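You operate a simulated robot arm through the tools that you are given. There is no shell and no other tool.

Carry out the task below with a simulated robot arm. There is one attempt and no reset: what you move stays moved.

JOB
Sift 2 scoops of flour into the yellow bowl.
Fine: scoop back, empty sieve on the plate. Set down upright: scoop.

Only the result counts: the job must be done as asked and must still hold three seconds after the hand-in. Knocking over, shifting, dropping, spilling or breaking anything else fails it.

ROBOT AND FRAMES
A 6-joint arm with a two-finger parallel gripper, fixed in place. Base frame: the origin is at the foot of the arm, x ahead of it, y to its left, z up; the work surface is at about z = 0. Lengths are in mm, angles in degrees, forces in N, time in s.
With the tool pointing down near the work surface it reaches from about 120 to 500 mm from the base axis. Its first joint turns from -72.0 to 72.0 degrees. Payload 0.65 kg.
The tool frame sits at the grasp point between the pads (the TCP): z along the fingers, y along the line on which they close. The tips reach 25 mm beyond it. The gripper opens to 76 mm. The fingers are 18 mm wide and 10 mm thick; the gripper's body (36 by 78 mm) begins 45 mm behind the TCP.
Orientation is told as [roll, pitch, yaw] about the base's x, y, z axes, in that order, counted from this pose: with the fingers straight down and closing along the base's y, the tool's x points along the base's -x, its y along +y and its z along -z.

CONTROLS
- The arm moves only by the tool arm_command. Its argument "steps" is a list of rows, each a list of 7 numbers: the turn, a rotation vector about the tool's x, y, z in units of 5 degrees (1.0 is 5 degrees), then the shift along the tool's x, y, z in units of 20 mm (1.0 is 20 mm), then the finger opening in cm, from 0 to 7.6. In form: [[rx, ry, rz, tx, ty, tz, hand], ...]. A call has 1 to 20 rows; each row shifts and turns the commanded pose from where the row before left it, along the tool's axes as they then stand. A call with a number of a shift or a turn outside -1 to 1 is refused whole. Rows are played at 5 a second. More than 50 mm and 8.6 degrees between two rows, or a gripper value outside its range, and nothing of the call is played. A pose out of reach is approached as far as the arm can. The call stops where the force on the tool passes 90 N (or 10 N more than at its start, if that is more) or the arm is blocked; 0.2 s more then pass. Each finger travels about 108 mm/s and halts on what it meets, pressing with about 25 N; the grip force reading is that of the motor and also rises with nothing between the fingers. The clock runs only during rows and for 0.2 s after the last one: add rows that do not move to give the fingers time. The reply holds the time, the measured pose of the TCP, the force on the tool along the base axes, the opening and the grip force, in the units named above and with some noise, with the torque about the TCP (base axes, N m) and any sound that the robot's microphone picked up.
- Cameras (640 x 400 px; columns grow to the right, rows downward): "scene" is fixed at [56.3, 278.5, 408]; the picture's right is [-0.74, -0.67, 0.00], its down [-0.40, 0.44, -0.80] and it looks along [0.54, -0.60, -0.59] (base axes); focal length 214 px, centre (320, 200). "wrist" rides on the gripper at [58, 11, -81] in the tool frame; the picture's right is [-0.18, 0.98, 0.00], its down [-0.75, -0.14, -0.64] and it looks along [-0.63, -0.12, 0.77] (tool axes); focal length 243 px, centre (320, 200). There is no depth. A picture from a camera that has moved, and an enlarged one, comes with that camera's place and axes in the base frame and with its lens. The place of the scene camera against the robot may be out by one fixed shift of up to 12 mm in any direction.
- snapshot(camera): a new picture of that camera. No time passes.
- close_up(camera, box): a new picture of the part [left, top, right, bottom] of that camera's present view, enlarged. No time passes.
- hand_in(): hands the job in; it is judged then, once.

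Nothing tells you positions but the pictures and the camera data. Unless the task says otherwise, let go and move clear before handing in.

The tools are called after ">>>" by a JSON object that holds its "name" and its "arguments". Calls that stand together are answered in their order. arm_command: Moves the arm, as the interface text tells. Its arguments: {"type":"object","properties":{"steps":{"type":"array","items":{"type":"array","items":{"type":"number"}}}},"required":["steps"]} The other tools are called the same way: snapshot (camera) takes a picture; close_up (camera, box) takes an enlarged picture of a part of a camera's view; hand_in () hands the job in.

At the start:

```text
t: 0.0
eef_pos: [293.9, 116.9, 346.6]
ee_rot: [0.0, -0.1, 0.0]
wrist_force: [1.3, 0.6, 0.1]
wrist_torque: [-0.01, -0.02, -0.04]
width: 75.8
grasp_force: 0.2
```

scene: 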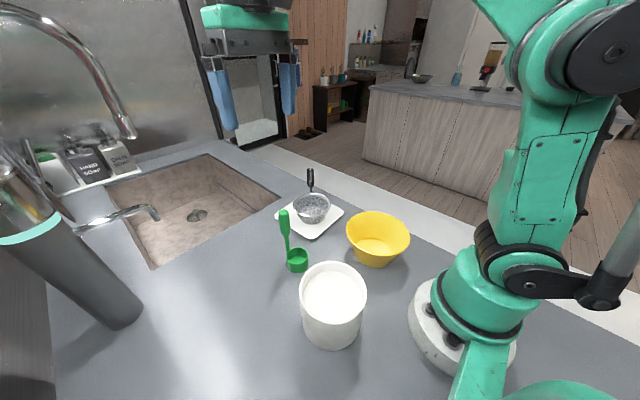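
wrist: 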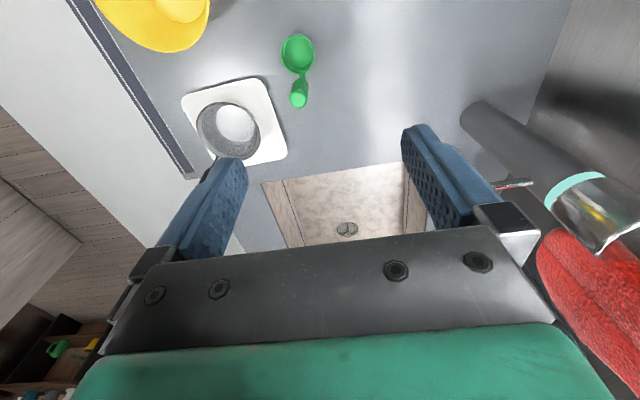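

I see a white tub of flour, a green scoop with an upright handle, a sieve on a white plate and a yellow bowl. First I'll take closer looks to work out where everything is.

>>> {"name": "close_up", "arguments": {"camera": "scene", "box": [240, 150, 440, 275]}}

>>> {"name": "close_up", "arguments": {"camera": "scene", "box": [260, 240, 420, 360]}}

>>> {"name": "close_up", "arguments": {"camera": "wrist", "box": [80, 0, 400, 200]}}

```text
3.20 times, centred on (340, 212) of scene
camera zoom: at [56.3, 278.5, 408.0], right [-0.74, -0.67, 0.0], down [-0.4, 0.44, -0.8], along [0.54, -0.6, -0.59], focal length 686 px, centre (256, 160)
```

zoom: 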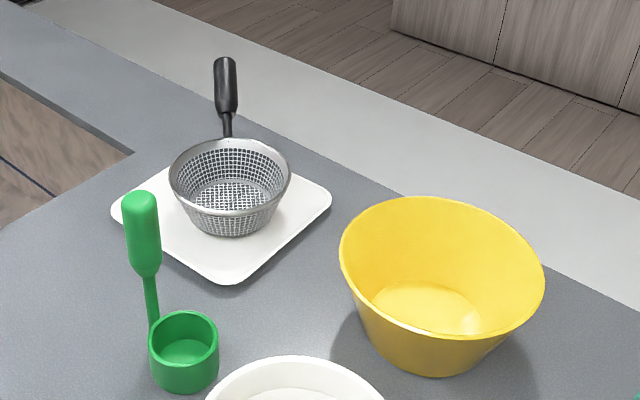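

```text
3.33 times, centred on (340, 300) of scene
camera zoom: at [56.3, 278.5, 408.0], right [-0.74, -0.67, 0.0], down [-0.4, 0.44, -0.8], along [0.54, -0.6, -0.59], focal length 715 px, centre (253, -133)
```

zoom: 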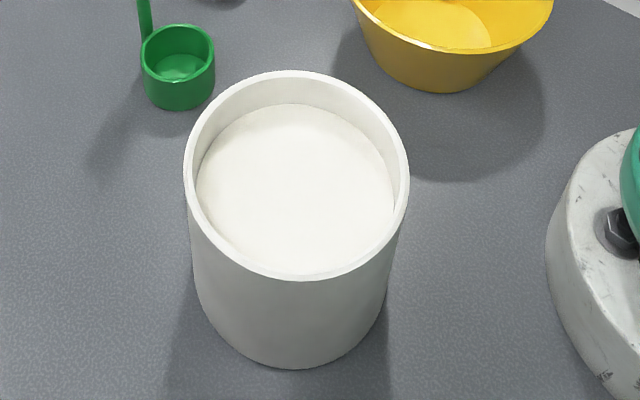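

```text
2.00 times, centred on (240, 100) of wrist
camera zoom: at [236.0, 127.1, 426.7], right [0.18, 0.98, 0.0], down [0.75, -0.14, 0.64], along [0.63, -0.12, -0.76], focal length 485 px, centre (480, 400)
```

zoom: 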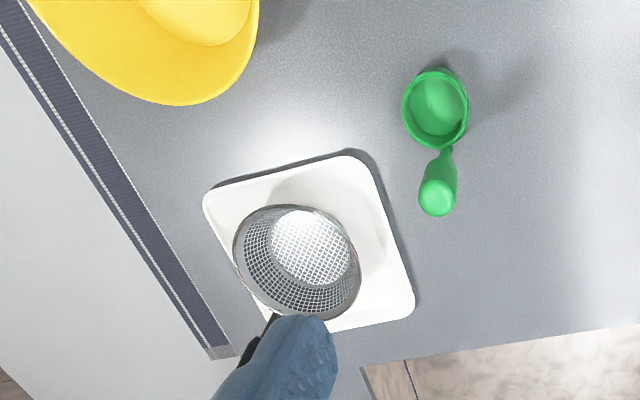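

The wrist camera suggests the scoop cup is near [293, 83], with its upright handle on the +x side. The sieve is near [375, -53], the bowl near [180, -60] and the tub near [155, 125]. I'll move the arm up and across to see the sieve, its handle and the bowl better.

>>> {"name": "arm_command", "arguments": {"steps": [[0, 0, 0, 0.25, -1, 0, 7.6], [0, 0, 0, 0.25, -1, 0, 7.6], [0, 0, 0, 0.25, -1, 0, 7.6], [0, 0, 0, 0.25, -1, 0, 7.6], [0, 0, 0, 0.25, -1, 0, 7.6], [0, 0, 0, 0.25, -1, 0, 7.6], [0, 0, 0, 0.25, -1, 0, 7.6], [0, 0, 0, 0.25, -1, 0, 7.6], [0, 0, 0, 0.25, -1, 0, 7.6], [0, 0, 0, 0, 0, 0, 7.6]]}}

```text
t: 2.2
eef_pos: [250.4, -63.0, 344.4]
ee_rot: [0.0, -0.1, 0.0]
wrist_force: [-1.0, 0.3, 0.7]
wrist_torque: [-0.02, 0.0, 0.0]
width: 76.0
grasp_force: 0.0
```

The arm is now above the area between the bowl and the sieve. I'll take pictures from here.

>>> {"name": "snapshot", "arguments": {"camera": "wrist"}}

>>> {"name": "close_up", "arguments": {"camera": "wrist", "box": [220, 40, 420, 165]}}

>>> {"name": "snapshot", "arguments": {"camera": "scene"}}

```text
taken
camera wrist: at [191.5, -52.8, 425.5], right [0.18, 0.98, 0.0], down [0.75, -0.14, 0.64], along [0.63, -0.12, -0.76], focal length 243 px, centre (320, 200)
```

wrist: 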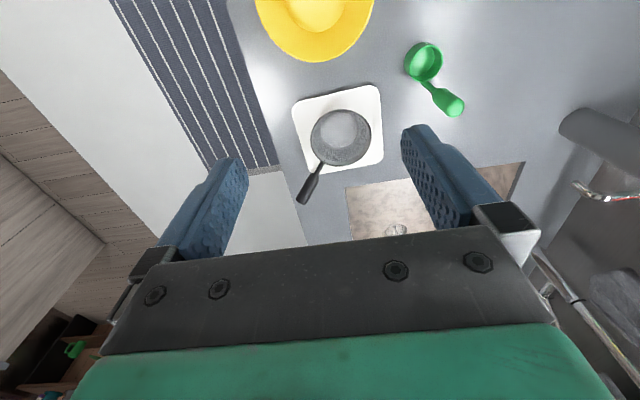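

```text
3.20 times, centred on (320, 102) of wrist
camera zoom: at [191.5, -52.8, 425.5], right [0.18, 0.98, 0.0], down [0.75, -0.14, 0.64], along [0.63, -0.12, -0.76], focal length 776 px, centre (320, 512)
```

zoom: 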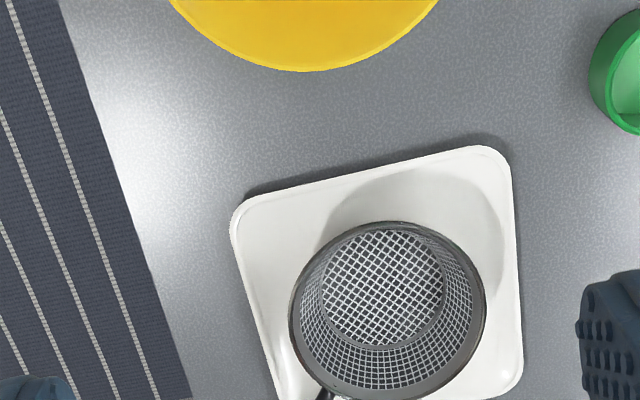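

```text
taken
```

scene: 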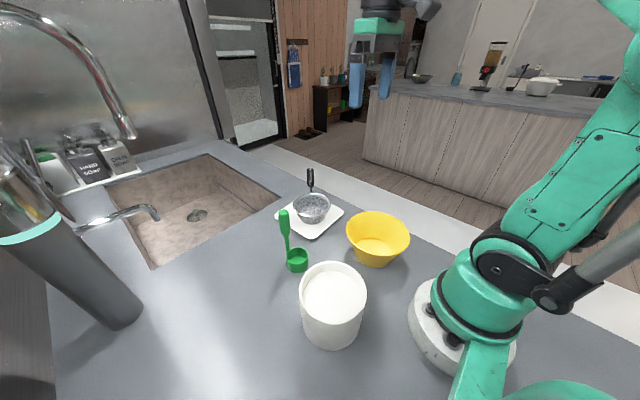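

The sieve rim centre is about [376, -52, 51], and its handle slopes up and outward to about [459, -134, 99]. Next I'll zoom in on the scoop and the bowl from this pose.

>>> {"name": "close_up", "arguments": {"camera": "wrist", "box": [380, 20, 500, 140]}}

>>> {"name": "close_up", "arguments": {"camera": "scene", "box": [260, 190, 340, 290]}}

>>> {"name": "close_up", "arguments": {"camera": "scene", "box": [260, 155, 360, 245]}}

>>> {"name": "close_up", "arguments": {"camera": "wrist", "box": [240, 60, 420, 220]}}

```text
3.33 times, centred on (440, 80) of wrist
camera zoom: at [191.5, -52.8, 425.5], right [0.18, 0.98, 0.0], down [0.75, -0.14, 0.64], along [0.63, -0.12, -0.76], focal length 809 px, centre (-80, 600)
```

zoom: 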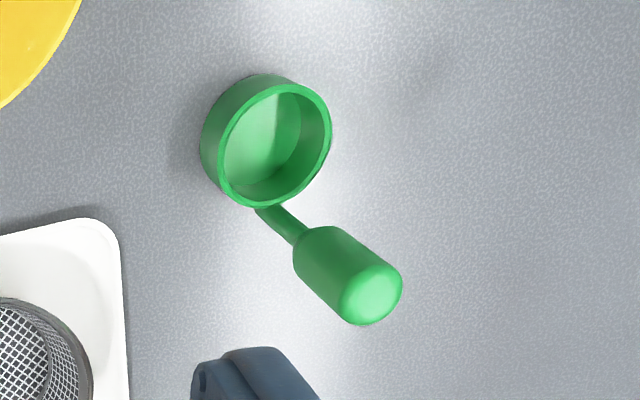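

```text
4.00 times, centred on (300, 240) of scene
camera zoom: at [56.3, 278.5, 408.0], right [-0.74, -0.67, 0.0], down [-0.4, 0.44, -0.8], along [0.54, -0.6, -0.59], focal length 858 px, centre (400, 40)
```

zoom: 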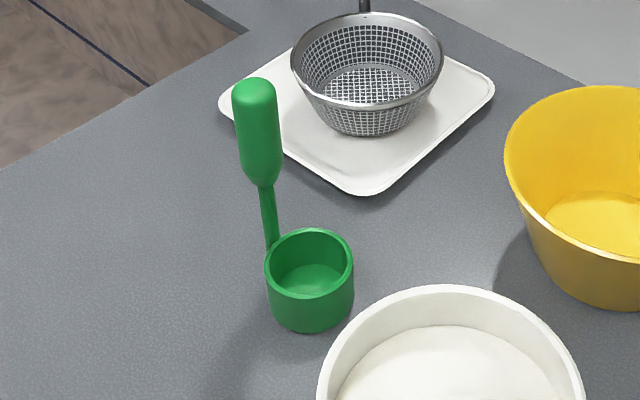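

```text
4.44 times, centred on (310, 200) of scene
camera zoom: at [56.3, 278.5, 408.0], right [-0.74, -0.67, 0.0], down [-0.4, 0.44, -0.8], along [0.54, -0.6, -0.59], focal length 953 px, centre (364, 200)
```

zoom: 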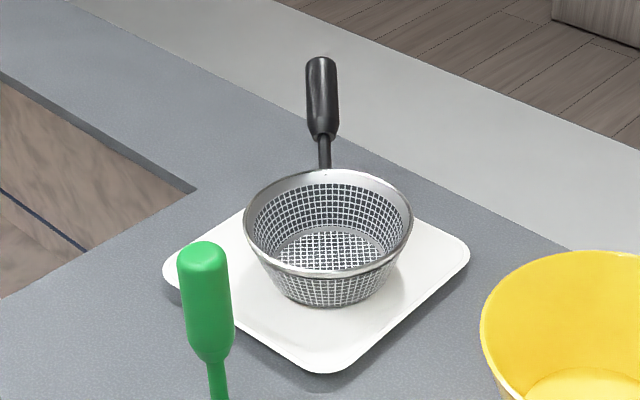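

```text
2.50 times, centred on (330, 140) of wrist
camera zoom: at [191.5, -52.8, 425.5], right [0.18, 0.98, 0.0], down [0.75, -0.14, 0.64], along [0.63, -0.12, -0.76], focal length 606 px, centre (295, 350)
```

zoom: 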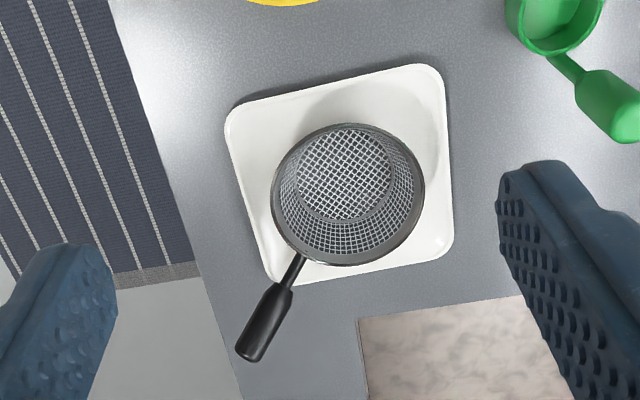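

From triangulation, the scoop rim centre is about [292, 84, 30]. Its vertical handle is at about [320, 85], with the grip running from z 78 to 136. Before touching anything I'll check in free space that the arm can reach the pouring orientation, with the tool horizontal and pointing to -y.

>>> {"name": "arm_command", "arguments": {"steps": [[0, 0, 0, -0.9, 0.88, 0.4, 7.6], [0, 0, 0, -0.9, 0.88, 0.4, 7.6], [0, 0, 0, -0.9, 0.88, 0.4, 7.6], [0, 0, 0, -0.9, 0.88, 0.4, 7.6], [0, 0, 0, -0.9, 0.88, 0.4, 7.6], [0, 0, 0, -0.9, 0.88, 0.4, 7.6], [0, 0, 0, -0.9, 0.88, 0.4, 7.6], [0, 0, 0, 0, 0, 0, 7.6]]}}

>>> {"name": "arm_command", "arguments": {"steps": [[0, 0, 1, 0, 0, 0, 7.6], [0, 0, 1, 0, 0, 0, 7.6], [0, 0, 1, 0, 0, 0, 7.6], [0, 0, 1, 0, 0, 0, 7.6], [0, 0, 1, 0, 0, 0, 7.6], [0, 0, 1, 0, 0, 0, 7.6], [0, 0, 1, 0, 0, 0, 7.6], [0, 0, 1, 0, 0, 0, 7.6], [0, 0, 1, 0, 0, 0, 7.6], [0, 0, 1, 0, 0, 0, 7.6], [0, 0, 1, 0, 0, 0, 7.6], [0, 0, 1, 0, 0, 0, 7.6], [0, 0, 1, 0, 0, 0, 7.6], [0, 0, 1, 0, 0, 0, 7.6], [0, 0, 1, 0, 0, 0, 7.6], [0, 0, 1, 0, 0, 0, 7.6], [0, 0, 1, 0, 0, 0, 7.6], [0, 0, 1, 0, 0, 0, 7.6], [0, 0, 0, 0, 0, 0, 7.6]]}}

>>> {"name": "arm_command", "arguments": {"steps": [[0, -1, 0, 0, 0, 0, 7.6], [0, -1, 0, 0, 0, 0, 7.6], [0, -1, 0, 0, 0, 0, 7.6], [0, -1, 0, 0, 0, 0, 7.6], [0, -1, 0, 0, 0, 0, 7.6], [0, -1, 0, 0, 0, 0, 7.6], [0, -1, 0, 0, 0, 0, 7.6], [0, -1, 0, 0, 0, 0, 7.6], [0, -1, 0, 0, 0, 0, 7.6], [0, -1, 0, 0, 0, 0, 7.6], [0, -1, 0, 0, 0, 0, 7.6], [0, -1, 0, 0, 0, 0, 7.6], [0, -1, 0, 0, 0, 0, 7.6], [0, -1, 0, 0, 0, 0, 7.6], [0, -1, 0, 0, 0, 0, 7.6], [0, -1, 0, 0, 0, 0, 7.6], [0, -1, 0, 0, 0, 0, 7.6], [0, -1, 0, 0, 0, 0, 7.6], [0, 0, 0, 0, 0, 0, 7.6]]}}

```text
t: 4.0
eef_pos: [373.7, 59.8, 290.4]
ee_rot: [0.0, 0.0, -0.1]
wrist_force: [-0.1, -0.8, 0.6]
wrist_torque: [-0.01, 0.01, 0.0]
width: 76.1
grasp_force: 0.1
```

```text
t: 8.0
eef_pos: [376.5, 61.2, 289.9]
ee_rot: [0.1, 0.0, -90.1]
wrist_force: [0.2, -0.1, 0.0]
wrist_torque: [-0.01, 0.02, 0.01]
width: 75.7
grasp_force: 0.0
```

```text
t: 12.0
eef_pos: [395.2, 22.3, 290.3]
ee_rot: [131.6, -89.8, 138.6]
wrist_force: [0.5, -0.1, -0.3]
wrist_torque: [0.01, 0.01, 0.02]
width: 76.0
grasp_force: 0.0
out of reach, approached as far as the arm can: row 13, 14, 15, 16, 17
```

Some rows were out of reach. I'll check where the arm ended up.

>>> {"name": "arm_command", "arguments": {"steps": [[0, 0, 0, 0, 0, 0, 7.6], [0, 0, 0, 0, 0, 0, 7.6], [0, 0, 0, 0, 0, 0, 7.6]]}}

>>> {"name": "snapshot", "arguments": {"camera": "scene"}}

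>>> {"name": "snapshot", "arguments": {"camera": "wrist"}}

```text
t: 12.8
eef_pos: [395.9, 21.5, 290.2]
ee_rot: [108.9, -89.9, 161.4]
wrist_force: [-0.1, 0.4, -0.2]
wrist_torque: [-0.02, 0.03, 0.0]
width: 75.8
grasp_force: 0.1
```

```text
taken
```

scene: 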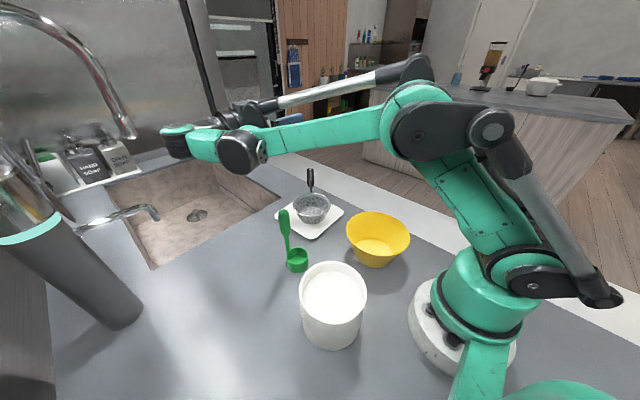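

```text
taken
camera wrist: at [405.5, 101.6, 231.9], right [0.98, 0.01, 0.19], down [-0.15, 0.64, 0.75], along [-0.12, -0.77, 0.63], focal length 243 px, centre (320, 200)
```

wrist: 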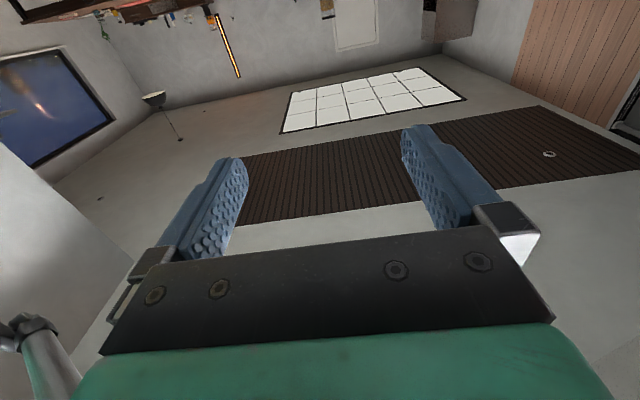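

The tool can point horizontally to -y, but only partly at this position because the wrist bend is limited. I'll test a friendlier azimuth of about -65°, and then pitching above horizontal.

>>> {"name": "arm_command", "arguments": {"steps": [[0, 0, 0, 0, -0.75, -0.16, 7.6], [0, 0, 0, 0, -0.75, -0.16, 7.6], [0, 0, 0, 0, -0.75, -0.16, 7.6], [0, 0, 0, 0, -0.75, -0.16, 7.6], [0, 0, 0, 0, 0, 0, 7.6]]}}

>>> {"name": "arm_command", "arguments": {"steps": [[-1, 0, 0, 0, 0, 0, 7.6], [-1, 0, 0, 0, 0, 0, 7.6], [-1, 0, 0, 0, 0, 0, 7.6], [-1, 0, 0, 0, 0, 0, 7.6], [-1, 0, 0, 0, 0, 0, 7.6], [0, 0, 0, 0, 0, 0, 7.6]]}}

>>> {"name": "arm_command", "arguments": {"steps": [[0, -1, 0, 0, 0, 0, 7.6], [0, -1, 0, 0, 0, 0, 7.6], [0, -1, 0, 0, 0, 0, 7.6], [0, -1, 0, 0, 0, 0, 7.6], [0, -1, 0, 0, 0, 0, 7.6], [0, -1, 0, 0, 0, 0, 7.6], [0, 0, 0, 0, 0, 0, 7.6]]}}

```text
t: 14.0
eef_pos: [353.3, 1.5, 289.2]
ee_rot: [108.2, -90.0, 162.2]
wrist_force: [-0.4, 0.0, 0.4]
wrist_torque: [0.0, 0.02, 0.02]
width: 75.6
grasp_force: 0.1
out of reach, approached as far as the arm can: row 1, 2, 3, 4
```

```text
t: 15.4
eef_pos: [352.3, 1.0, 290.8]
ee_rot: [133.4, -89.9, 161.7]
wrist_force: [-0.1, 0.6, -0.2]
wrist_torque: [-0.02, 0.04, 0.0]
width: 76.2
grasp_force: 0.1
```

```text
t: 17.0
eef_pos: [353.3, 1.5, 290.3]
ee_rot: [179.7, -59.9, 115.2]
wrist_force: [-0.8, 0.0, 0.1]
wrist_torque: [-0.01, 0.01, 0.0]
width: 75.7
grasp_force: 0.0
```

The -65° azimuth works, even pitched 30° above horizontal, so a side pour from the left is feasible. I'll return the tool to pointing down and look at the tub from above.

>>> {"name": "arm_command", "arguments": {"steps": [[0, 1, 0, 0, 0, 0, 7.6], [0, 1, 0, 0, 0, 0, 7.6], [0, 1, 0, 0, 0, 0, 7.6], [0, 1, 0, 0, 0, 0, 7.6], [0, 1, 0, 0, 0, 0, 7.6], [0, 1, 0, 0, 0, 0, 7.6], [0, 1, 0, 0, 0, 0, 7.6], [0, 1, 0, 0, 0, 0, 7.6], [0, 1, 0, 0, 0, 0, 7.6], [0, 1, 0, 0, 0, 0, 7.6], [0, 1, 0, 0, 0, 0, 7.6], [0, 1, 0, 0, 0, 0, 7.6], [0, 1, 0, 0, 0, 0, 7.6], [0, 1, 0, 0, 0, 0, 7.6], [0, 1, 0, 0, 0, 0, 7.6], [0, 1, 0, 0, 0, 0, 7.6], [0, 1, 0, 0, 0, 0, 7.6], [0, 1, 0, 0, 0, 0, 7.6], [0, 1, 0, 0, 0, 0, 7.6], [0, 1, 0, 0, 0, 0, 7.6]]}}

>>> {"name": "arm_command", "arguments": {"steps": [[0, 1, 0, 0, 0, 0, 7.6], [0, 1, 0, 0, 0, 0, 7.6], [0, 1, 0, 0, 0, 0, 7.6], [0, 1, 0, 0, 0, 0, 7.6], [0, 0, -1, 0, 0, 0, 7.6], [0, 0, -1, 0, 0, 0, 7.6], [0, 0, -1, 0, 0, 0, 7.6], [0, 0, -1, 0, 0, 0, 7.6], [0, 0, -1, 0, 0, 0, 7.6], [0, 0, -1, 0, 0, 0, 7.6], [0, 0, -1, 0, 0, 0, 7.6], [0, 0, -1, 0, 0, 0, 7.6], [0, 0, -1, 0, 0, 0, 7.6], [0, 0, -1, 0, 0, 0, 7.6], [0, 0, -1, 0, 0, 0, 7.6], [0, 0, -1, 0, 0, 0, 7.6], [0, 0, -1, 0, 0, 0, 7.6], [0, 0, 0, 0, 0, 0, 7.6]]}}

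```text
t: 21.2
eef_pos: [352.0, 1.3, 289.6]
ee_rot: [0.1, -19.9, -65.0]
wrist_force: [0.2, -0.9, 0.0]
wrist_torque: [-0.04, 0.01, 0.02]
width: 76.1
grasp_force: 0.1
```

```text
t: 25.0
eef_pos: [352.3, 1.5, 289.7]
ee_rot: [-0.1, 0.0, 0.0]
wrist_force: [0.6, -0.8, 0.7]
wrist_torque: [-0.01, -0.01, 0.0]
width: 75.9
grasp_force: 0.0
```

The tool is pointing down again. Now I'll move over near the tub to look inside it and pin down its position.

>>> {"name": "arm_command", "arguments": {"steps": [[0, 0, 0, 0.92, 0.563, -0.05, 7.6], [0, 0, 0, 0.92, 0.563, -0.05, 7.6], [0, 0, 0, 0.92, 0.563, -0.05, 7.6], [0, 0, 0, 0.92, 0.563, -0.05, 7.6], [0, 0, 0, 0.92, 0.563, -0.05, 7.6], [0, 0, 0, 0.92, 0.563, -0.05, 7.6], [0, 0, 0, 0.92, 0.563, -0.05, 7.6], [0, 0, 0, 0.92, 0.563, -0.05, 7.6], [0, 0, 0, 0.92, 0.563, -0.05, 7.6], [0, 0, 0, 0.92, 0.563, -0.05, 7.6], [0, 0, 0, 0.92, 0.563, -0.05, 7.6], [0, 0, 0, 0, 0, 0, 7.6]]}}

>>> {"name": "snapshot", "arguments": {"camera": "wrist"}}

>>> {"name": "snapshot", "arguments": {"camera": "scene"}}

```text
t: 27.6
eef_pos: [150.6, 125.3, 301.7]
ee_rot: [0.0, 0.0, -0.1]
wrist_force: [0.0, -0.5, 0.3]
wrist_torque: [-0.01, 0.01, -0.03]
width: 76.2
grasp_force: 0.1
```

```text
taken
camera wrist: at [91.4, 135.8, 382.2], right [0.18, 0.98, 0.0], down [0.75, -0.14, 0.64], along [0.63, -0.12, -0.76], focal length 243 px, centre (320, 200)
```

wrist: 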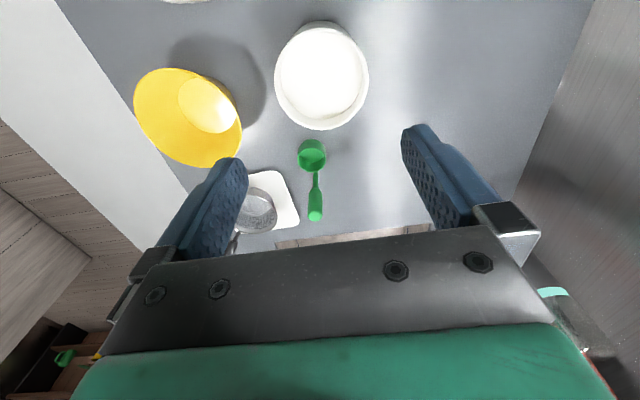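

```text
taken
```

scene: 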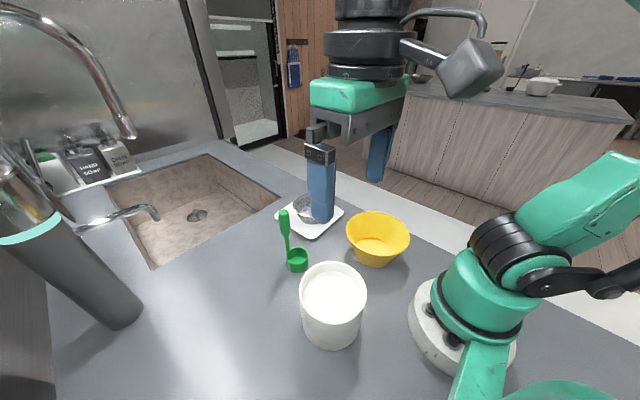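

Both the tub and the bowl are in view. I'll zoom in on each.

>>> {"name": "close_up", "arguments": {"camera": "wrist", "box": [240, 10, 400, 150]}}

>>> {"name": "close_up", "arguments": {"camera": "wrist", "box": [110, 50, 270, 190]}}

>>> {"name": "close_up", "arguments": {"camera": "wrist", "box": [270, 120, 370, 240]}}

```text
2.86 times, centred on (320, 80) of wrist
camera zoom: at [91.4, 135.8, 382.2], right [0.18, 0.98, 0.0], down [0.75, -0.14, 0.64], along [0.63, -0.12, -0.76], focal length 693 px, centre (320, 543)
```

zoom: 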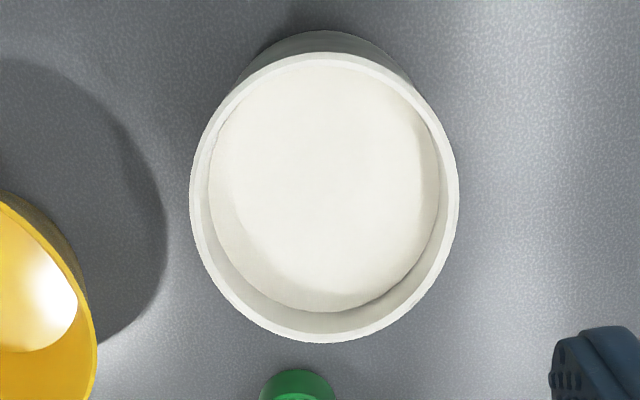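

```text
2.86 times, centred on (190, 120) of wrist
camera zoom: at [91.4, 135.8, 382.2], right [0.18, 0.98, 0.0], down [0.75, -0.14, 0.64], along [0.63, -0.12, -0.76], focal length 693 px, centre (691, 429)
```

zoom: 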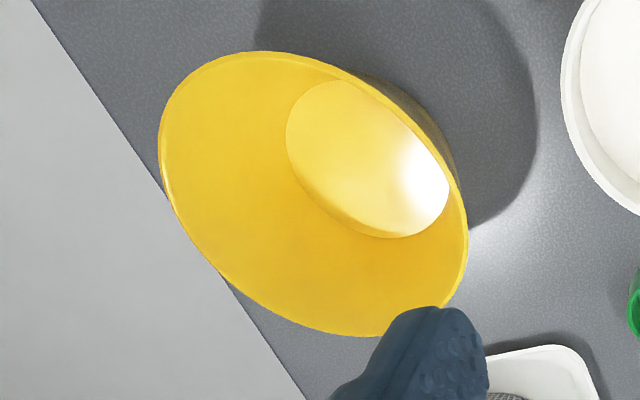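

```text
3.33 times, centred on (320, 180) of wrist
camera zoom: at [91.4, 135.8, 382.2], right [0.18, 0.98, 0.0], down [0.75, -0.14, 0.64], along [0.63, -0.12, -0.76], focal length 809 px, centre (320, 267)
```

zoom: 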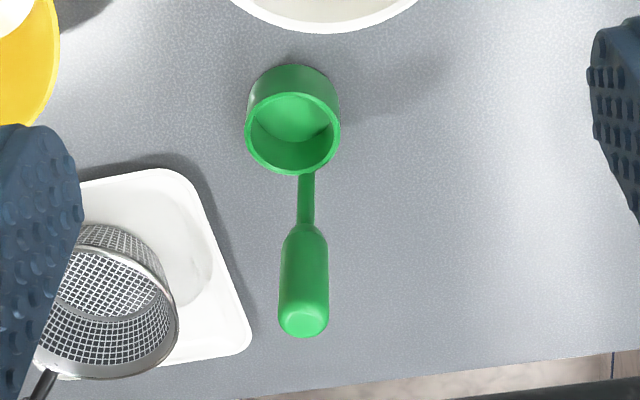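

The tub centre is about [166, 123], with inner radius 46, rim z about 98 and flour surface z about 75. The bowl centre is about [185, -59] with radius 67, and the scoop handle axis is about [322, 85]. I'll now approach the scoop with the tool leaned back 30°, because that gives extra pouring tilt later.

>>> {"name": "arm_command", "arguments": {"steps": [[0, 0, 0, -0.956, -0.168, 0.1, 7.6], [0, 0, 0, -0.956, -0.168, 0.1, 7.6], [0, 0, 0, -0.956, -0.168, 0.1, 7.6], [0, 0, 0, -0.956, -0.168, 0.1, 7.6], [0, 0, 0, -0.956, -0.168, 0.1, 7.6], [0, 0, 0, -0.956, -0.168, 0.1, 7.6], [0, 0, 0, -0.956, -0.168, 0.1, 7.6], [0, 0, 0, -0.956, -0.168, 0.1, 7.6], [0, 0, 0, -0.956, -0.168, 0.1, 7.6], [0, 0, 0, -0.956, -0.168, 0.1, 7.6], [0, 0, 0, -0.956, -0.168, 0.1, 7.6], [0, 0, 0, -0.956, -0.168, 0.1, 7.6], [0, 1, 0, 0, 0, 0, 7.6], [0, 1, 0, 0, 0, 0, 7.6], [0, 1, 0, 0, 0, 0, 7.6], [0, 1, 0, 0, 0, 0, 7.6], [0, 1, 0, 0, 0, 0, 7.6], [0, 1, 0, 0, 0, 0, 7.6], [0, 0, 0, 0, 0, 0, 7.6]]}}

>>> {"name": "snapshot", "arguments": {"camera": "wrist"}}

```text
t: 31.6
eef_pos: [359.2, 83.8, 264.7]
ee_rot: [0.1, 25.6, -0.1]
wrist_force: [0.3, 1.0, 0.4]
wrist_torque: [0.0, -0.02, 0.02]
width: 76.1
grasp_force: 0.1
out of reach, approached as far as the arm can: row 15, 16, 17, 18
```

```text
taken
camera wrist: at [341.1, 93.1, 362.5], right [0.17, 0.98, -0.08], down [0.96, -0.14, 0.25], along [0.24, -0.12, -0.96], focal length 243 px, centre (320, 200)
```

wrist: 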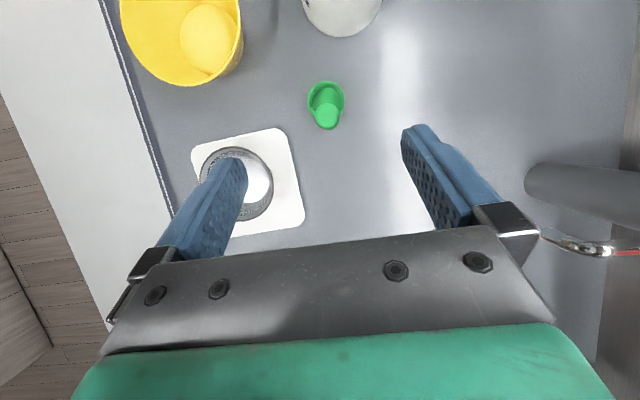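

The lean limit depends on height, so I'll come lower first and then finish the 30° lean at the pre-grasp point.

>>> {"name": "arm_command", "arguments": {"steps": [[0, 0, 0, -0.39, 0.012, 0.866, 7.6], [0, 0, 0, -0.39, 0.012, 0.866, 7.6], [0, 0, 0, -0.39, 0.012, 0.866, 7.6], [0, 0, 0, -0.39, 0.012, 0.866, 7.6], [0, 0, 0, -0.39, 0.012, 0.866, 7.6], [0, 0.88, 0, 0, 0, 0, 7.6], [0, 0, 0, 0, 0, 0, 7.6]]}}

>>> {"name": "snapshot", "arguments": {"camera": "wrist"}}

>>> {"name": "snapshot", "arguments": {"camera": "scene"}}

```text
t: 33.2
eef_pos: [357.7, 86.1, 168.3]
ee_rot: [0.1, 25.7, 0.0]
wrist_force: [0.9, 0.4, 0.3]
wrist_torque: [-0.01, 0.01, 0.0]
width: 76.1
grasp_force: 0.0
out of reach, approached as far as the arm can: row 6
```

```text
taken
camera wrist: at [339.9, 95.4, 266.6], right [0.17, 0.98, -0.08], down [0.96, -0.14, 0.25], along [0.24, -0.12, -0.96], focal length 243 px, centre (320, 200)
```

wrist: 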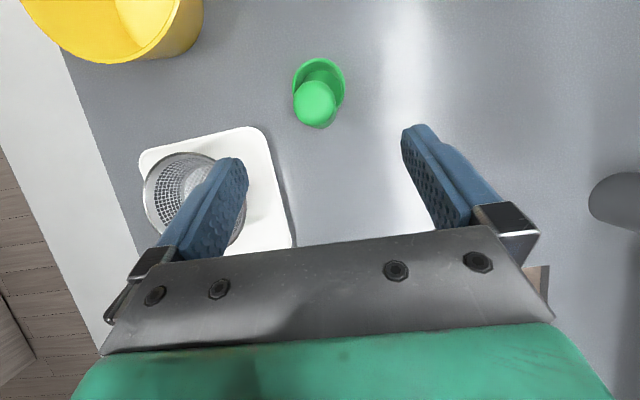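

```text
taken
```

scene: 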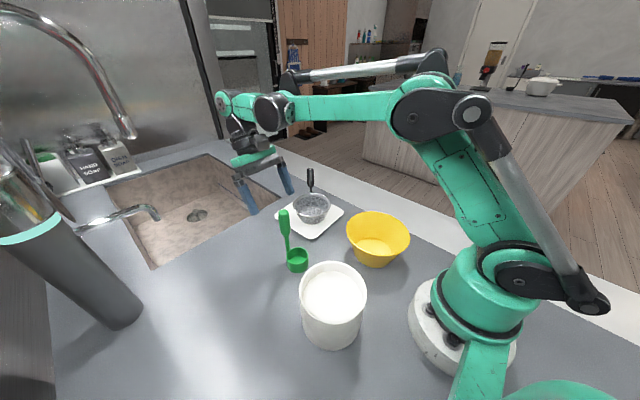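

The backward lean is limited to about 25.6°, which is still enough. I'll zoom in to check the handle position before moving in.

>>> {"name": "close_up", "arguments": {"camera": "wrist", "box": [260, 40, 380, 140]}}

```text
4.00 times, centred on (320, 90) of wrist
camera zoom: at [339.9, 95.4, 266.6], right [0.17, 0.98, -0.08], down [0.96, -0.14, 0.25], along [0.24, -0.12, -0.96], focal length 970 px, centre (320, 640)
```

zoom: 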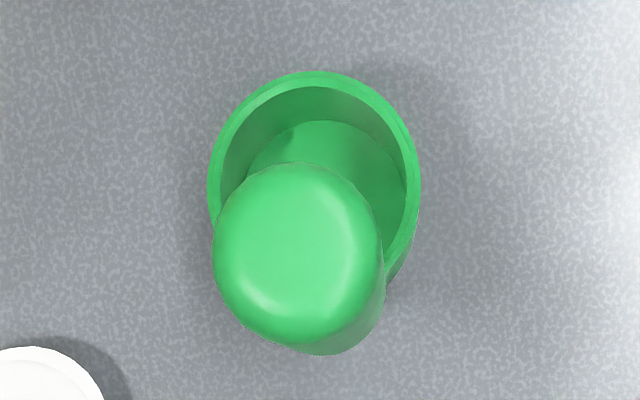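

The handle centre is confirmed at about [322, 85]. I'll advance along the tool axis so the pads straddle the handle near z 108, then close.

>>> {"name": "arm_command", "arguments": {"steps": [[0, -0.08, 0, 0.075, -0.015, 0.873, 7.6], [0, -0.08, 0, 0.075, -0.015, 0.873, 7.6], [0, -0.08, 0, 0.075, -0.015, 0.873, 7.6], [0, -0.08, 0, 0.075, -0.015, 0.873, 7.6], [0, 0, 0, 0, 0, 0, 7.6]]}}

>>> {"name": "snapshot", "arguments": {"camera": "wrist"}}

>>> {"name": "close_up", "arguments": {"camera": "scene", "box": [220, 150, 380, 290]}}

```text
t: 34.4
eef_pos: [322.1, 85.1, 109.2]
ee_rot: [0.2, 24.1, 0.0]
wrist_force: [-0.2, 0.2, -0.3]
wrist_torque: [-0.01, -0.02, 0.0]
width: 75.9
grasp_force: 0.1
```

```text
taken
camera wrist: at [301.9, 94.2, 206.8], right [0.17, 0.98, -0.07], down [0.95, -0.14, 0.28], along [0.26, -0.12, -0.96], focal length 243 px, centre (320, 200)
```

wrist: 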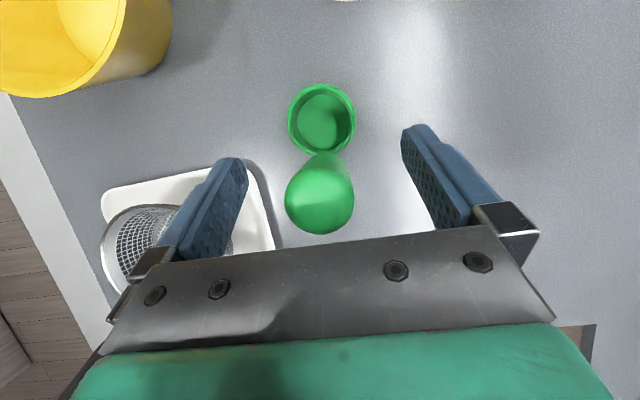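

```text
2.86 times, centred on (300, 220) of scene
camera zoom: at [56.3, 278.5, 408.0], right [-0.74, -0.67, 0.0], down [-0.4, 0.44, -0.8], along [0.54, -0.6, -0.59], focal length 613 px, centre (377, 143)
```

zoom: 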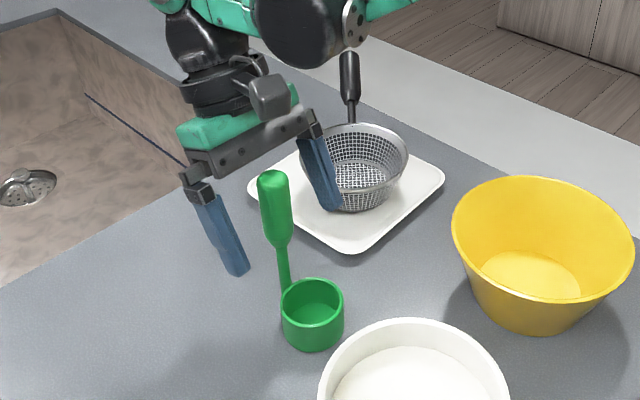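

The fingers straddle the handle, so I'll close on it now.

>>> {"name": "arm_command", "arguments": {"steps": [[0, 0, 0, 0, 0, 0, 4.0], [0, 0, 0, 0, 0, 0, 2.6], [0, 0, 0, 0, 0, 0, 1.5], [0, 0, 0, 0, 0, 0, 1.5], [0, 0, 0, 0, 0, 0, 1.5]]}}

>>> {"name": "snapshot", "arguments": {"camera": "wrist"}}

```text
t: 35.6
eef_pos: [322.7, 85.0, 109.3]
ee_rot: [0.3, 24.1, -0.1]
wrist_force: [0.3, -0.3, -0.2]
wrist_torque: [0.01, -0.02, 0.02]
width: 20.7
grasp_force: 25.0
```

```text
taken
camera wrist: at [302.0, 94.2, 207.0], right [0.17, 0.98, -0.07], down [0.95, -0.14, 0.28], along [0.26, -0.12, -0.96], focal length 243 px, centre (320, 200)
```

wrist: 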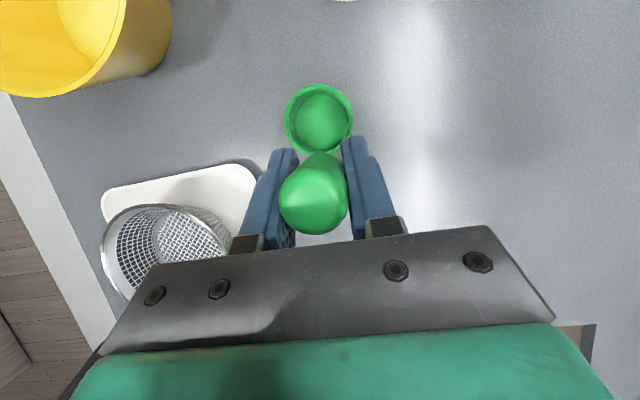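

The scoop is gripped (width 20.7 mm, full grip force), with its home TCP at [322.5, 85, 109.3]. I'll lift it straight up, clear of the tub rim height.

>>> {"name": "arm_command", "arguments": {"steps": [[0, 0, 0, 0.204, 0, -0.456, 1.5], [0, 0, 0, 0.367, 0, -0.822, 1.5], [0, 0, 0, 0.367, 0, -0.822, 1.5], [0, 0, 0, 0.367, 0, -0.822, 1.5], [0, 0, 0, 0.367, 0, -0.822, 1.5], [0, 0, 0, 0.367, 0, -0.822, 1.5], [0, 0, 0, 0.367, 0, -0.822, 1.5], [0, 0, 0, 0.367, 0, -0.822, 1.5], [0, 0, 0, 0, 0, 0, 1.5]]}}

>>> {"name": "snapshot", "arguments": {"camera": "wrist"}}

>>> {"name": "snapshot", "arguments": {"camera": "scene"}}

```text
t: 37.6
eef_pos: [322.4, 84.4, 244.1]
ee_rot: [0.3, 24.2, -0.1]
wrist_force: [0.7, 0.8, -0.6]
wrist_torque: [-0.02, 0.0, 0.01]
width: 20.3
grasp_force: 25.3
```

```text
taken
camera wrist: at [301.4, 93.9, 341.8], right [0.17, 0.98, -0.07], down [0.95, -0.14, 0.28], along [0.26, -0.12, -0.96], focal length 243 px, centre (320, 200)
```

wrist: 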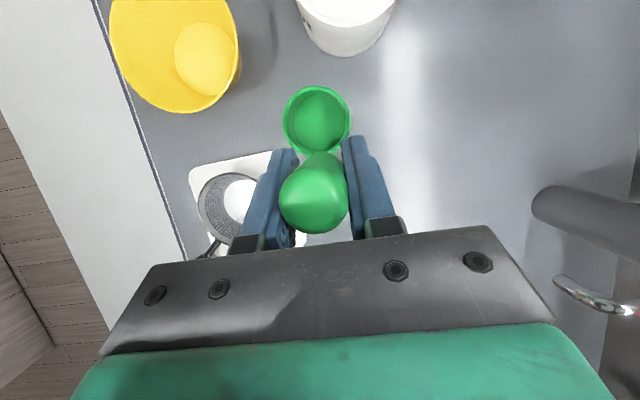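

```text
taken
```

scene: 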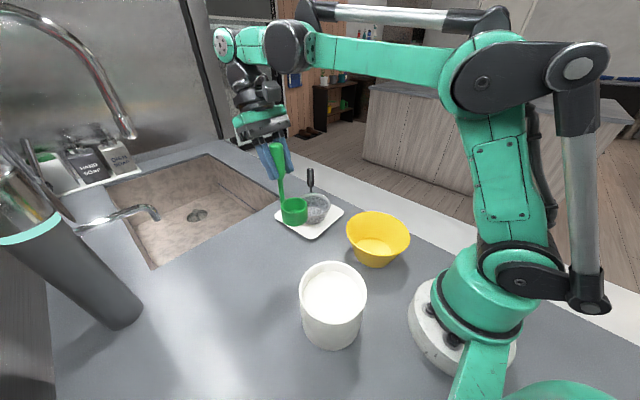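

The scoop came up rigidly with the gripper. Now I'll carry it level to above the tub.

>>> {"name": "arm_command", "arguments": {"steps": [[0, 0, 0, 0.43, 0.14, 0.193, 1.5], [0, 0, 0, 0.863, 0.285, 0.386, 1.5], [0, 0, 0, 0.863, 0.285, 0.386, 1.5], [0, 0, 0, 0.863, 0.285, 0.386, 1.5], [0, 0, 0, 0.863, 0.285, 0.386, 1.5], [0, 0, 0, 0.863, 0.285, 0.386, 1.5], [0, 0, 0, 0.863, 0.285, 0.386, 1.5], [0, 0, 0, 0.43, 0.14, 0.193, 1.5], [0, 0, 0, 0, 0, 0, 1.5]]}}

>>> {"name": "snapshot", "arguments": {"camera": "wrist"}}

>>> {"name": "snapshot", "arguments": {"camera": "scene"}}

```text
t: 39.6
eef_pos: [190.3, 125.2, 245.4]
ee_rot: [0.3, 24.1, -0.1]
wrist_force: [0.5, 0.6, -0.3]
wrist_torque: [0.02, 0.01, 0.03]
width: 21.0
grasp_force: 24.6
```

```text
taken
camera wrist: at [169.1, 134.5, 343.4], right [0.17, 0.98, -0.07], down [0.95, -0.14, 0.28], along [0.26, -0.12, -0.96], focal length 243 px, centre (320, 200)
```

wrist: 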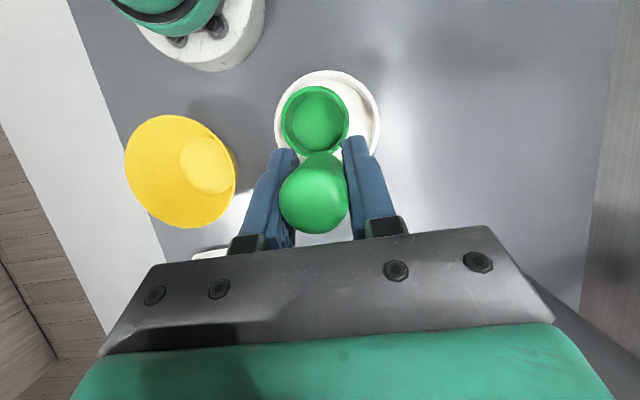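

```text
taken
```

scene: 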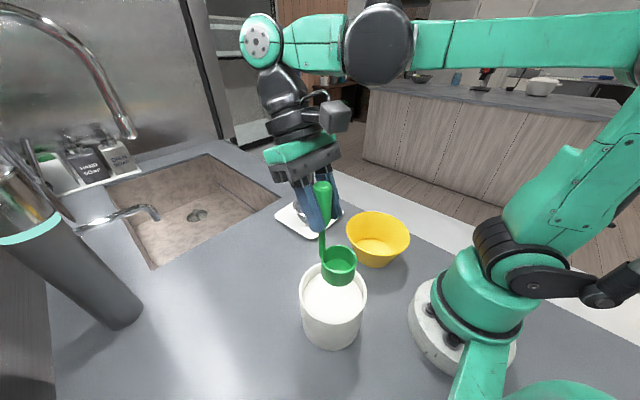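

The cup hangs over the tub at about [160, 121], with the tub centre at [165, 122], so it has clearance all round. I'll lower it into the tub to just above the flour and check.

>>> {"name": "arm_command", "arguments": {"steps": [[0, 0, 0, -0.33, 0, 0.74, 1.5], [0, 0, 0, -0.33, 0, 0.74, 1.5], [0, 0, 0, -0.33, 0, 0.74, 1.5], [0, 0, 0, 0, 0, 0, 1.5]]}}

>>> {"name": "close_up", "arguments": {"camera": "wrist", "box": [220, 40, 420, 200]}}

>>> {"name": "close_up", "arguments": {"camera": "scene", "box": [260, 170, 420, 360]}}

```text
t: 40.6
eef_pos: [190.1, 124.3, 195.1]
ee_rot: [0.3, 24.1, -0.2]
wrist_force: [0.1, 0.5, -1.3]
wrist_torque: [0.0, -0.03, 0.01]
width: 20.9
grasp_force: 24.9
```

```text
2.50 times, centred on (320, 120) of wrist
camera zoom: at [169.5, 133.9, 294.0], right [0.17, 0.98, -0.07], down [0.95, -0.14, 0.28], along [0.26, -0.12, -0.96], focal length 606 px, centre (320, 400)
```

zoom: 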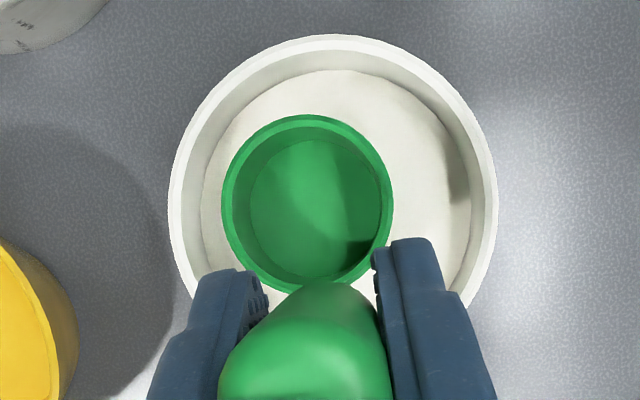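

```text
2.11 times, centred on (340, 265) of scene
camera zoom: at [56.3, 278.5, 408.0], right [-0.74, -0.67, 0.0], down [-0.4, 0.44, -0.8], along [0.54, -0.6, -0.59], focal length 452 px, centre (278, 63)
```

zoom: 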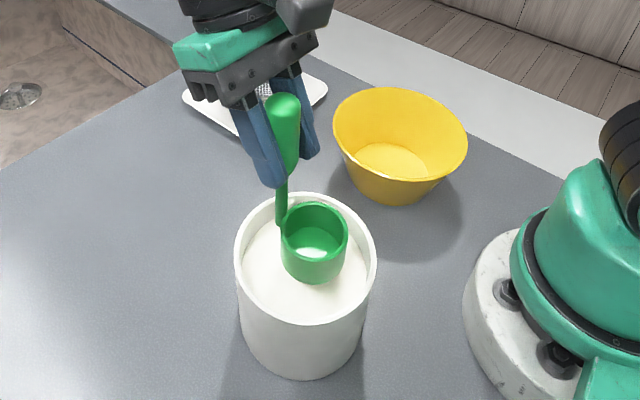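

The cup is just above the flour and about 4 mm to one side of centre. I'll centre it and push down slowly into the flour, watching the forces.

>>> {"name": "arm_command", "arguments": {"steps": [[0, 0, 0, 0, 0.2, 0, 1.5], [0, 0, 0, -0.122, 0, 0.274, 1.5], [0, 0, 0, -0.122, 0, 0.274, 1.5], [0, 0, 0, -0.122, 0, 0.274, 1.5], [0, 0, 0, -0.122, 0, 0.274, 1.5], [0, 0, 0, -0.122, 0, 0.274, 1.5], [0, 0, 0, 0, 0, 0, 1.5]]}}

>>> {"name": "close_up", "arguments": {"camera": "wrist", "box": [220, 40, 420, 200]}}

>>> {"name": "close_up", "arguments": {"camera": "scene", "box": [260, 230, 400, 360]}}

```text
t: 42.2
eef_pos: [189.4, 127.7, 165.0]
ee_rot: [0.2, 24.1, -0.1]
wrist_force: [-0.6, 0.3, -1.2]
wrist_torque: [0.03, 0.0, 0.0]
width: 21.0
grasp_force: 25.0
```

```text
2.50 times, centred on (320, 120) of wrist
camera zoom: at [168.9, 138.0, 263.1], right [0.17, 0.98, -0.07], down [0.95, -0.14, 0.28], along [0.26, -0.12, -0.96], focal length 606 px, centre (320, 400)
```

zoom: 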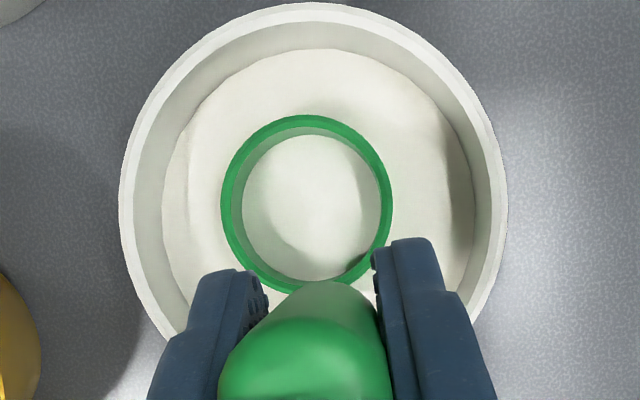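

```text
3.08 times, centred on (330, 295) of scene
camera zoom: at [56.3, 278.5, 408.0], right [-0.74, -0.67, 0.0], down [-0.4, 0.44, -0.8], along [0.54, -0.6, -0.59], focal length 660 px, centre (289, -92)
```

zoom: 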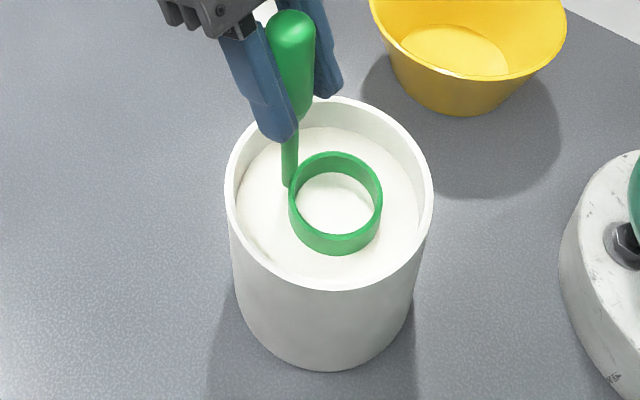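

The flour offers no resistance and already shows inside the cup. I'll go down until the rim is below the surface.

>>> {"name": "arm_command", "arguments": {"steps": [[0, 0, 0, -0.122, 0, 0.274, 1.5], [0, 0, 0, -0.122, 0, 0.274, 1.5], [0, 0, 0, -0.122, 0, 0.274, 1.5], [0, 0, 0, -0.1, 0, 0.22, 1.5], [0, 0, 0, 0, 0, 0, 1.5], [0, 0, 0, 0, 0, 0, 1.5]]}}

>>> {"name": "close_up", "arguments": {"camera": "wrist", "box": [220, 40, 420, 200]}}

>>> {"name": "close_up", "arguments": {"camera": "scene", "box": [260, 230, 400, 360]}}

```text
t: 43.6
eef_pos: [190.6, 128.6, 143.2]
ee_rot: [0.3, 24.1, 0.0]
wrist_force: [-0.8, 0.5, 0.1]
wrist_torque: [0.03, -0.05, 0.0]
width: 20.8
grasp_force: 24.9
```

```text
2.50 times, centred on (320, 120) of wrist
camera zoom: at [169.2, 137.8, 241.4], right [0.17, 0.98, -0.07], down [0.95, -0.14, 0.28], along [0.26, -0.12, -0.96], focal length 606 px, centre (320, 400)
```

zoom: 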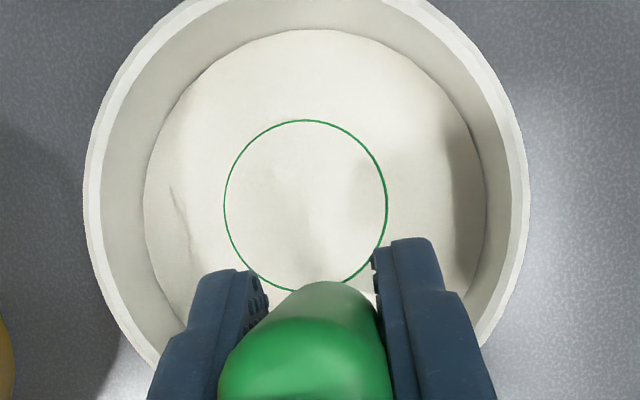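

```text
3.08 times, centred on (330, 295) of scene
camera zoom: at [56.3, 278.5, 408.0], right [-0.74, -0.67, 0.0], down [-0.4, 0.44, -0.8], along [0.54, -0.6, -0.59], focal length 660 px, centre (289, -92)
```

zoom: 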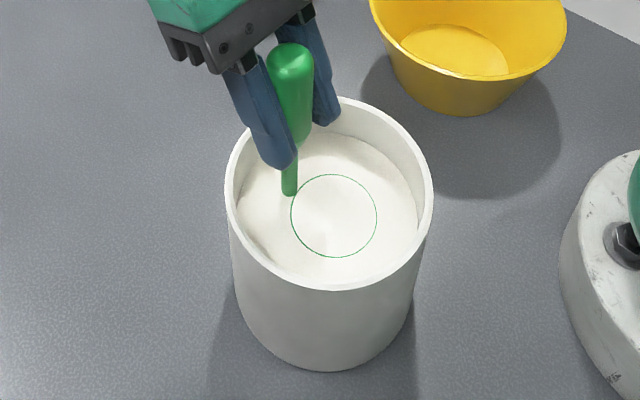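

The cup rim is right at the flour surface. I'll go about 9 mm deeper to submerge it fully, wait a moment and look.

>>> {"name": "arm_command", "arguments": {"steps": [[0, 0, 0, -0.1, 0, 0.22, 1.5], [0, 0, 0, -0.1, 0, 0.22, 1.5], [0, 0, 0, 0, 0, 0, 1.5], [0, 0, 0, 0, 0, 0, 1.5]]}}

>>> {"name": "close_up", "arguments": {"camera": "wrist", "box": [220, 40, 420, 200]}}

```text
t: 44.6
eef_pos: [190.8, 127.5, 133.8]
ee_rot: [0.2, 24.0, -0.1]
wrist_force: [0.4, 0.1, -0.4]
wrist_torque: [0.0, -0.03, 0.0]
width: 21.0
grasp_force: 24.8
```

```text
2.50 times, centred on (320, 120) of wrist
camera zoom: at [169.0, 138.0, 231.3], right [0.17, 0.98, -0.07], down [0.95, -0.14, 0.28], along [0.26, -0.12, -0.96], focal length 606 px, centre (320, 400)
```

zoom: 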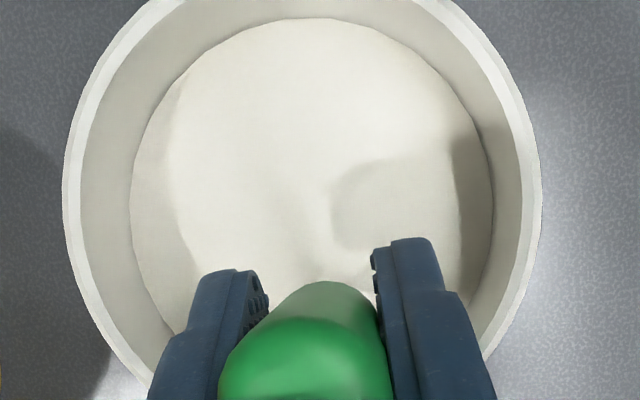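

Now the cup is fully submerged. I'll lift it slowly and keep it level.

>>> {"name": "arm_command", "arguments": {"steps": [[0, 0, 0, 0.08, 0, -0.18, 1.5], [0, 0, 0, 0.122, 0, -0.274, 1.5], [0, 0, 0, 0.163, 0, -0.365, 1.5], [0, 0, 0, 0.163, 0, -0.365, 1.5], [0, 0, 0, 0.163, 0, -0.365, 1.5], [0, 0, 0, 0.163, 0, -0.365, 1.5], [0, 0, 0, 0.163, 0, -0.365, 1.5], [0, 0, 0, 0.163, 0, -0.365, 1.5], [0, 0, 0, 0.08, 0, -0.18, 1.5], [0, 0, 0, 0, 0, 0, 1.5]]}}

>>> {"name": "close_up", "arguments": {"camera": "wrist", "box": [220, 40, 420, 200]}}

>>> {"name": "close_up", "arguments": {"camera": "scene", "box": [260, 200, 400, 340]}}

```text
t: 46.8
eef_pos: [188.1, 127.8, 195.3]
ee_rot: [0.2, 24.1, -0.1]
wrist_force: [0.2, 0.6, -0.4]
wrist_torque: [0.0, -0.01, 0.01]
width: 20.6
grasp_force: 25.0
```

```text
2.50 times, centred on (320, 120) of wrist
camera zoom: at [167.7, 137.6, 293.0], right [0.17, 0.98, -0.07], down [0.95, -0.14, 0.28], along [0.26, -0.12, -0.96], focal length 606 px, centre (320, 400)
```

zoom: 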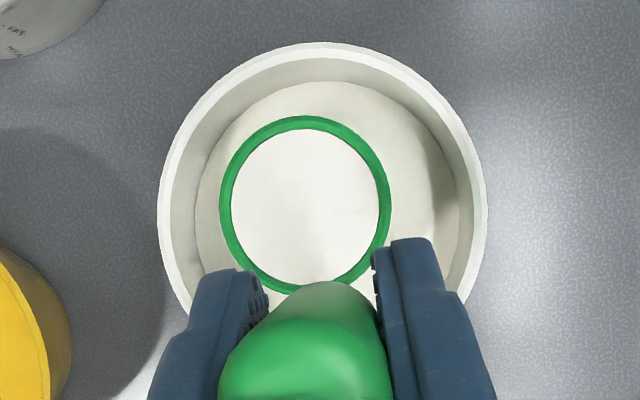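

```text
2.86 times, centred on (330, 270) of scene
camera zoom: at [56.3, 278.5, 408.0], right [-0.74, -0.67, 0.0], down [-0.4, 0.44, -0.8], along [0.54, -0.6, -0.59], focal length 613 px, centre (291, 0)
```

zoom: 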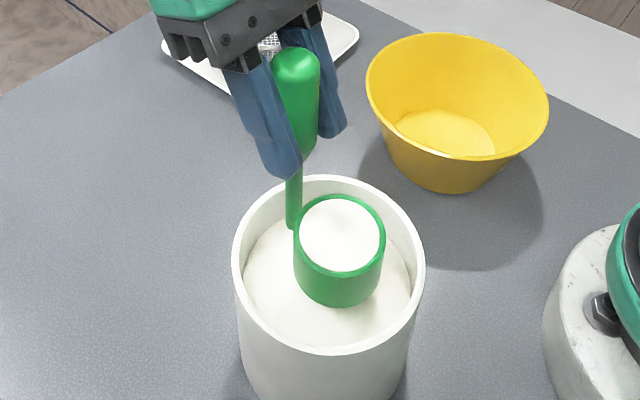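

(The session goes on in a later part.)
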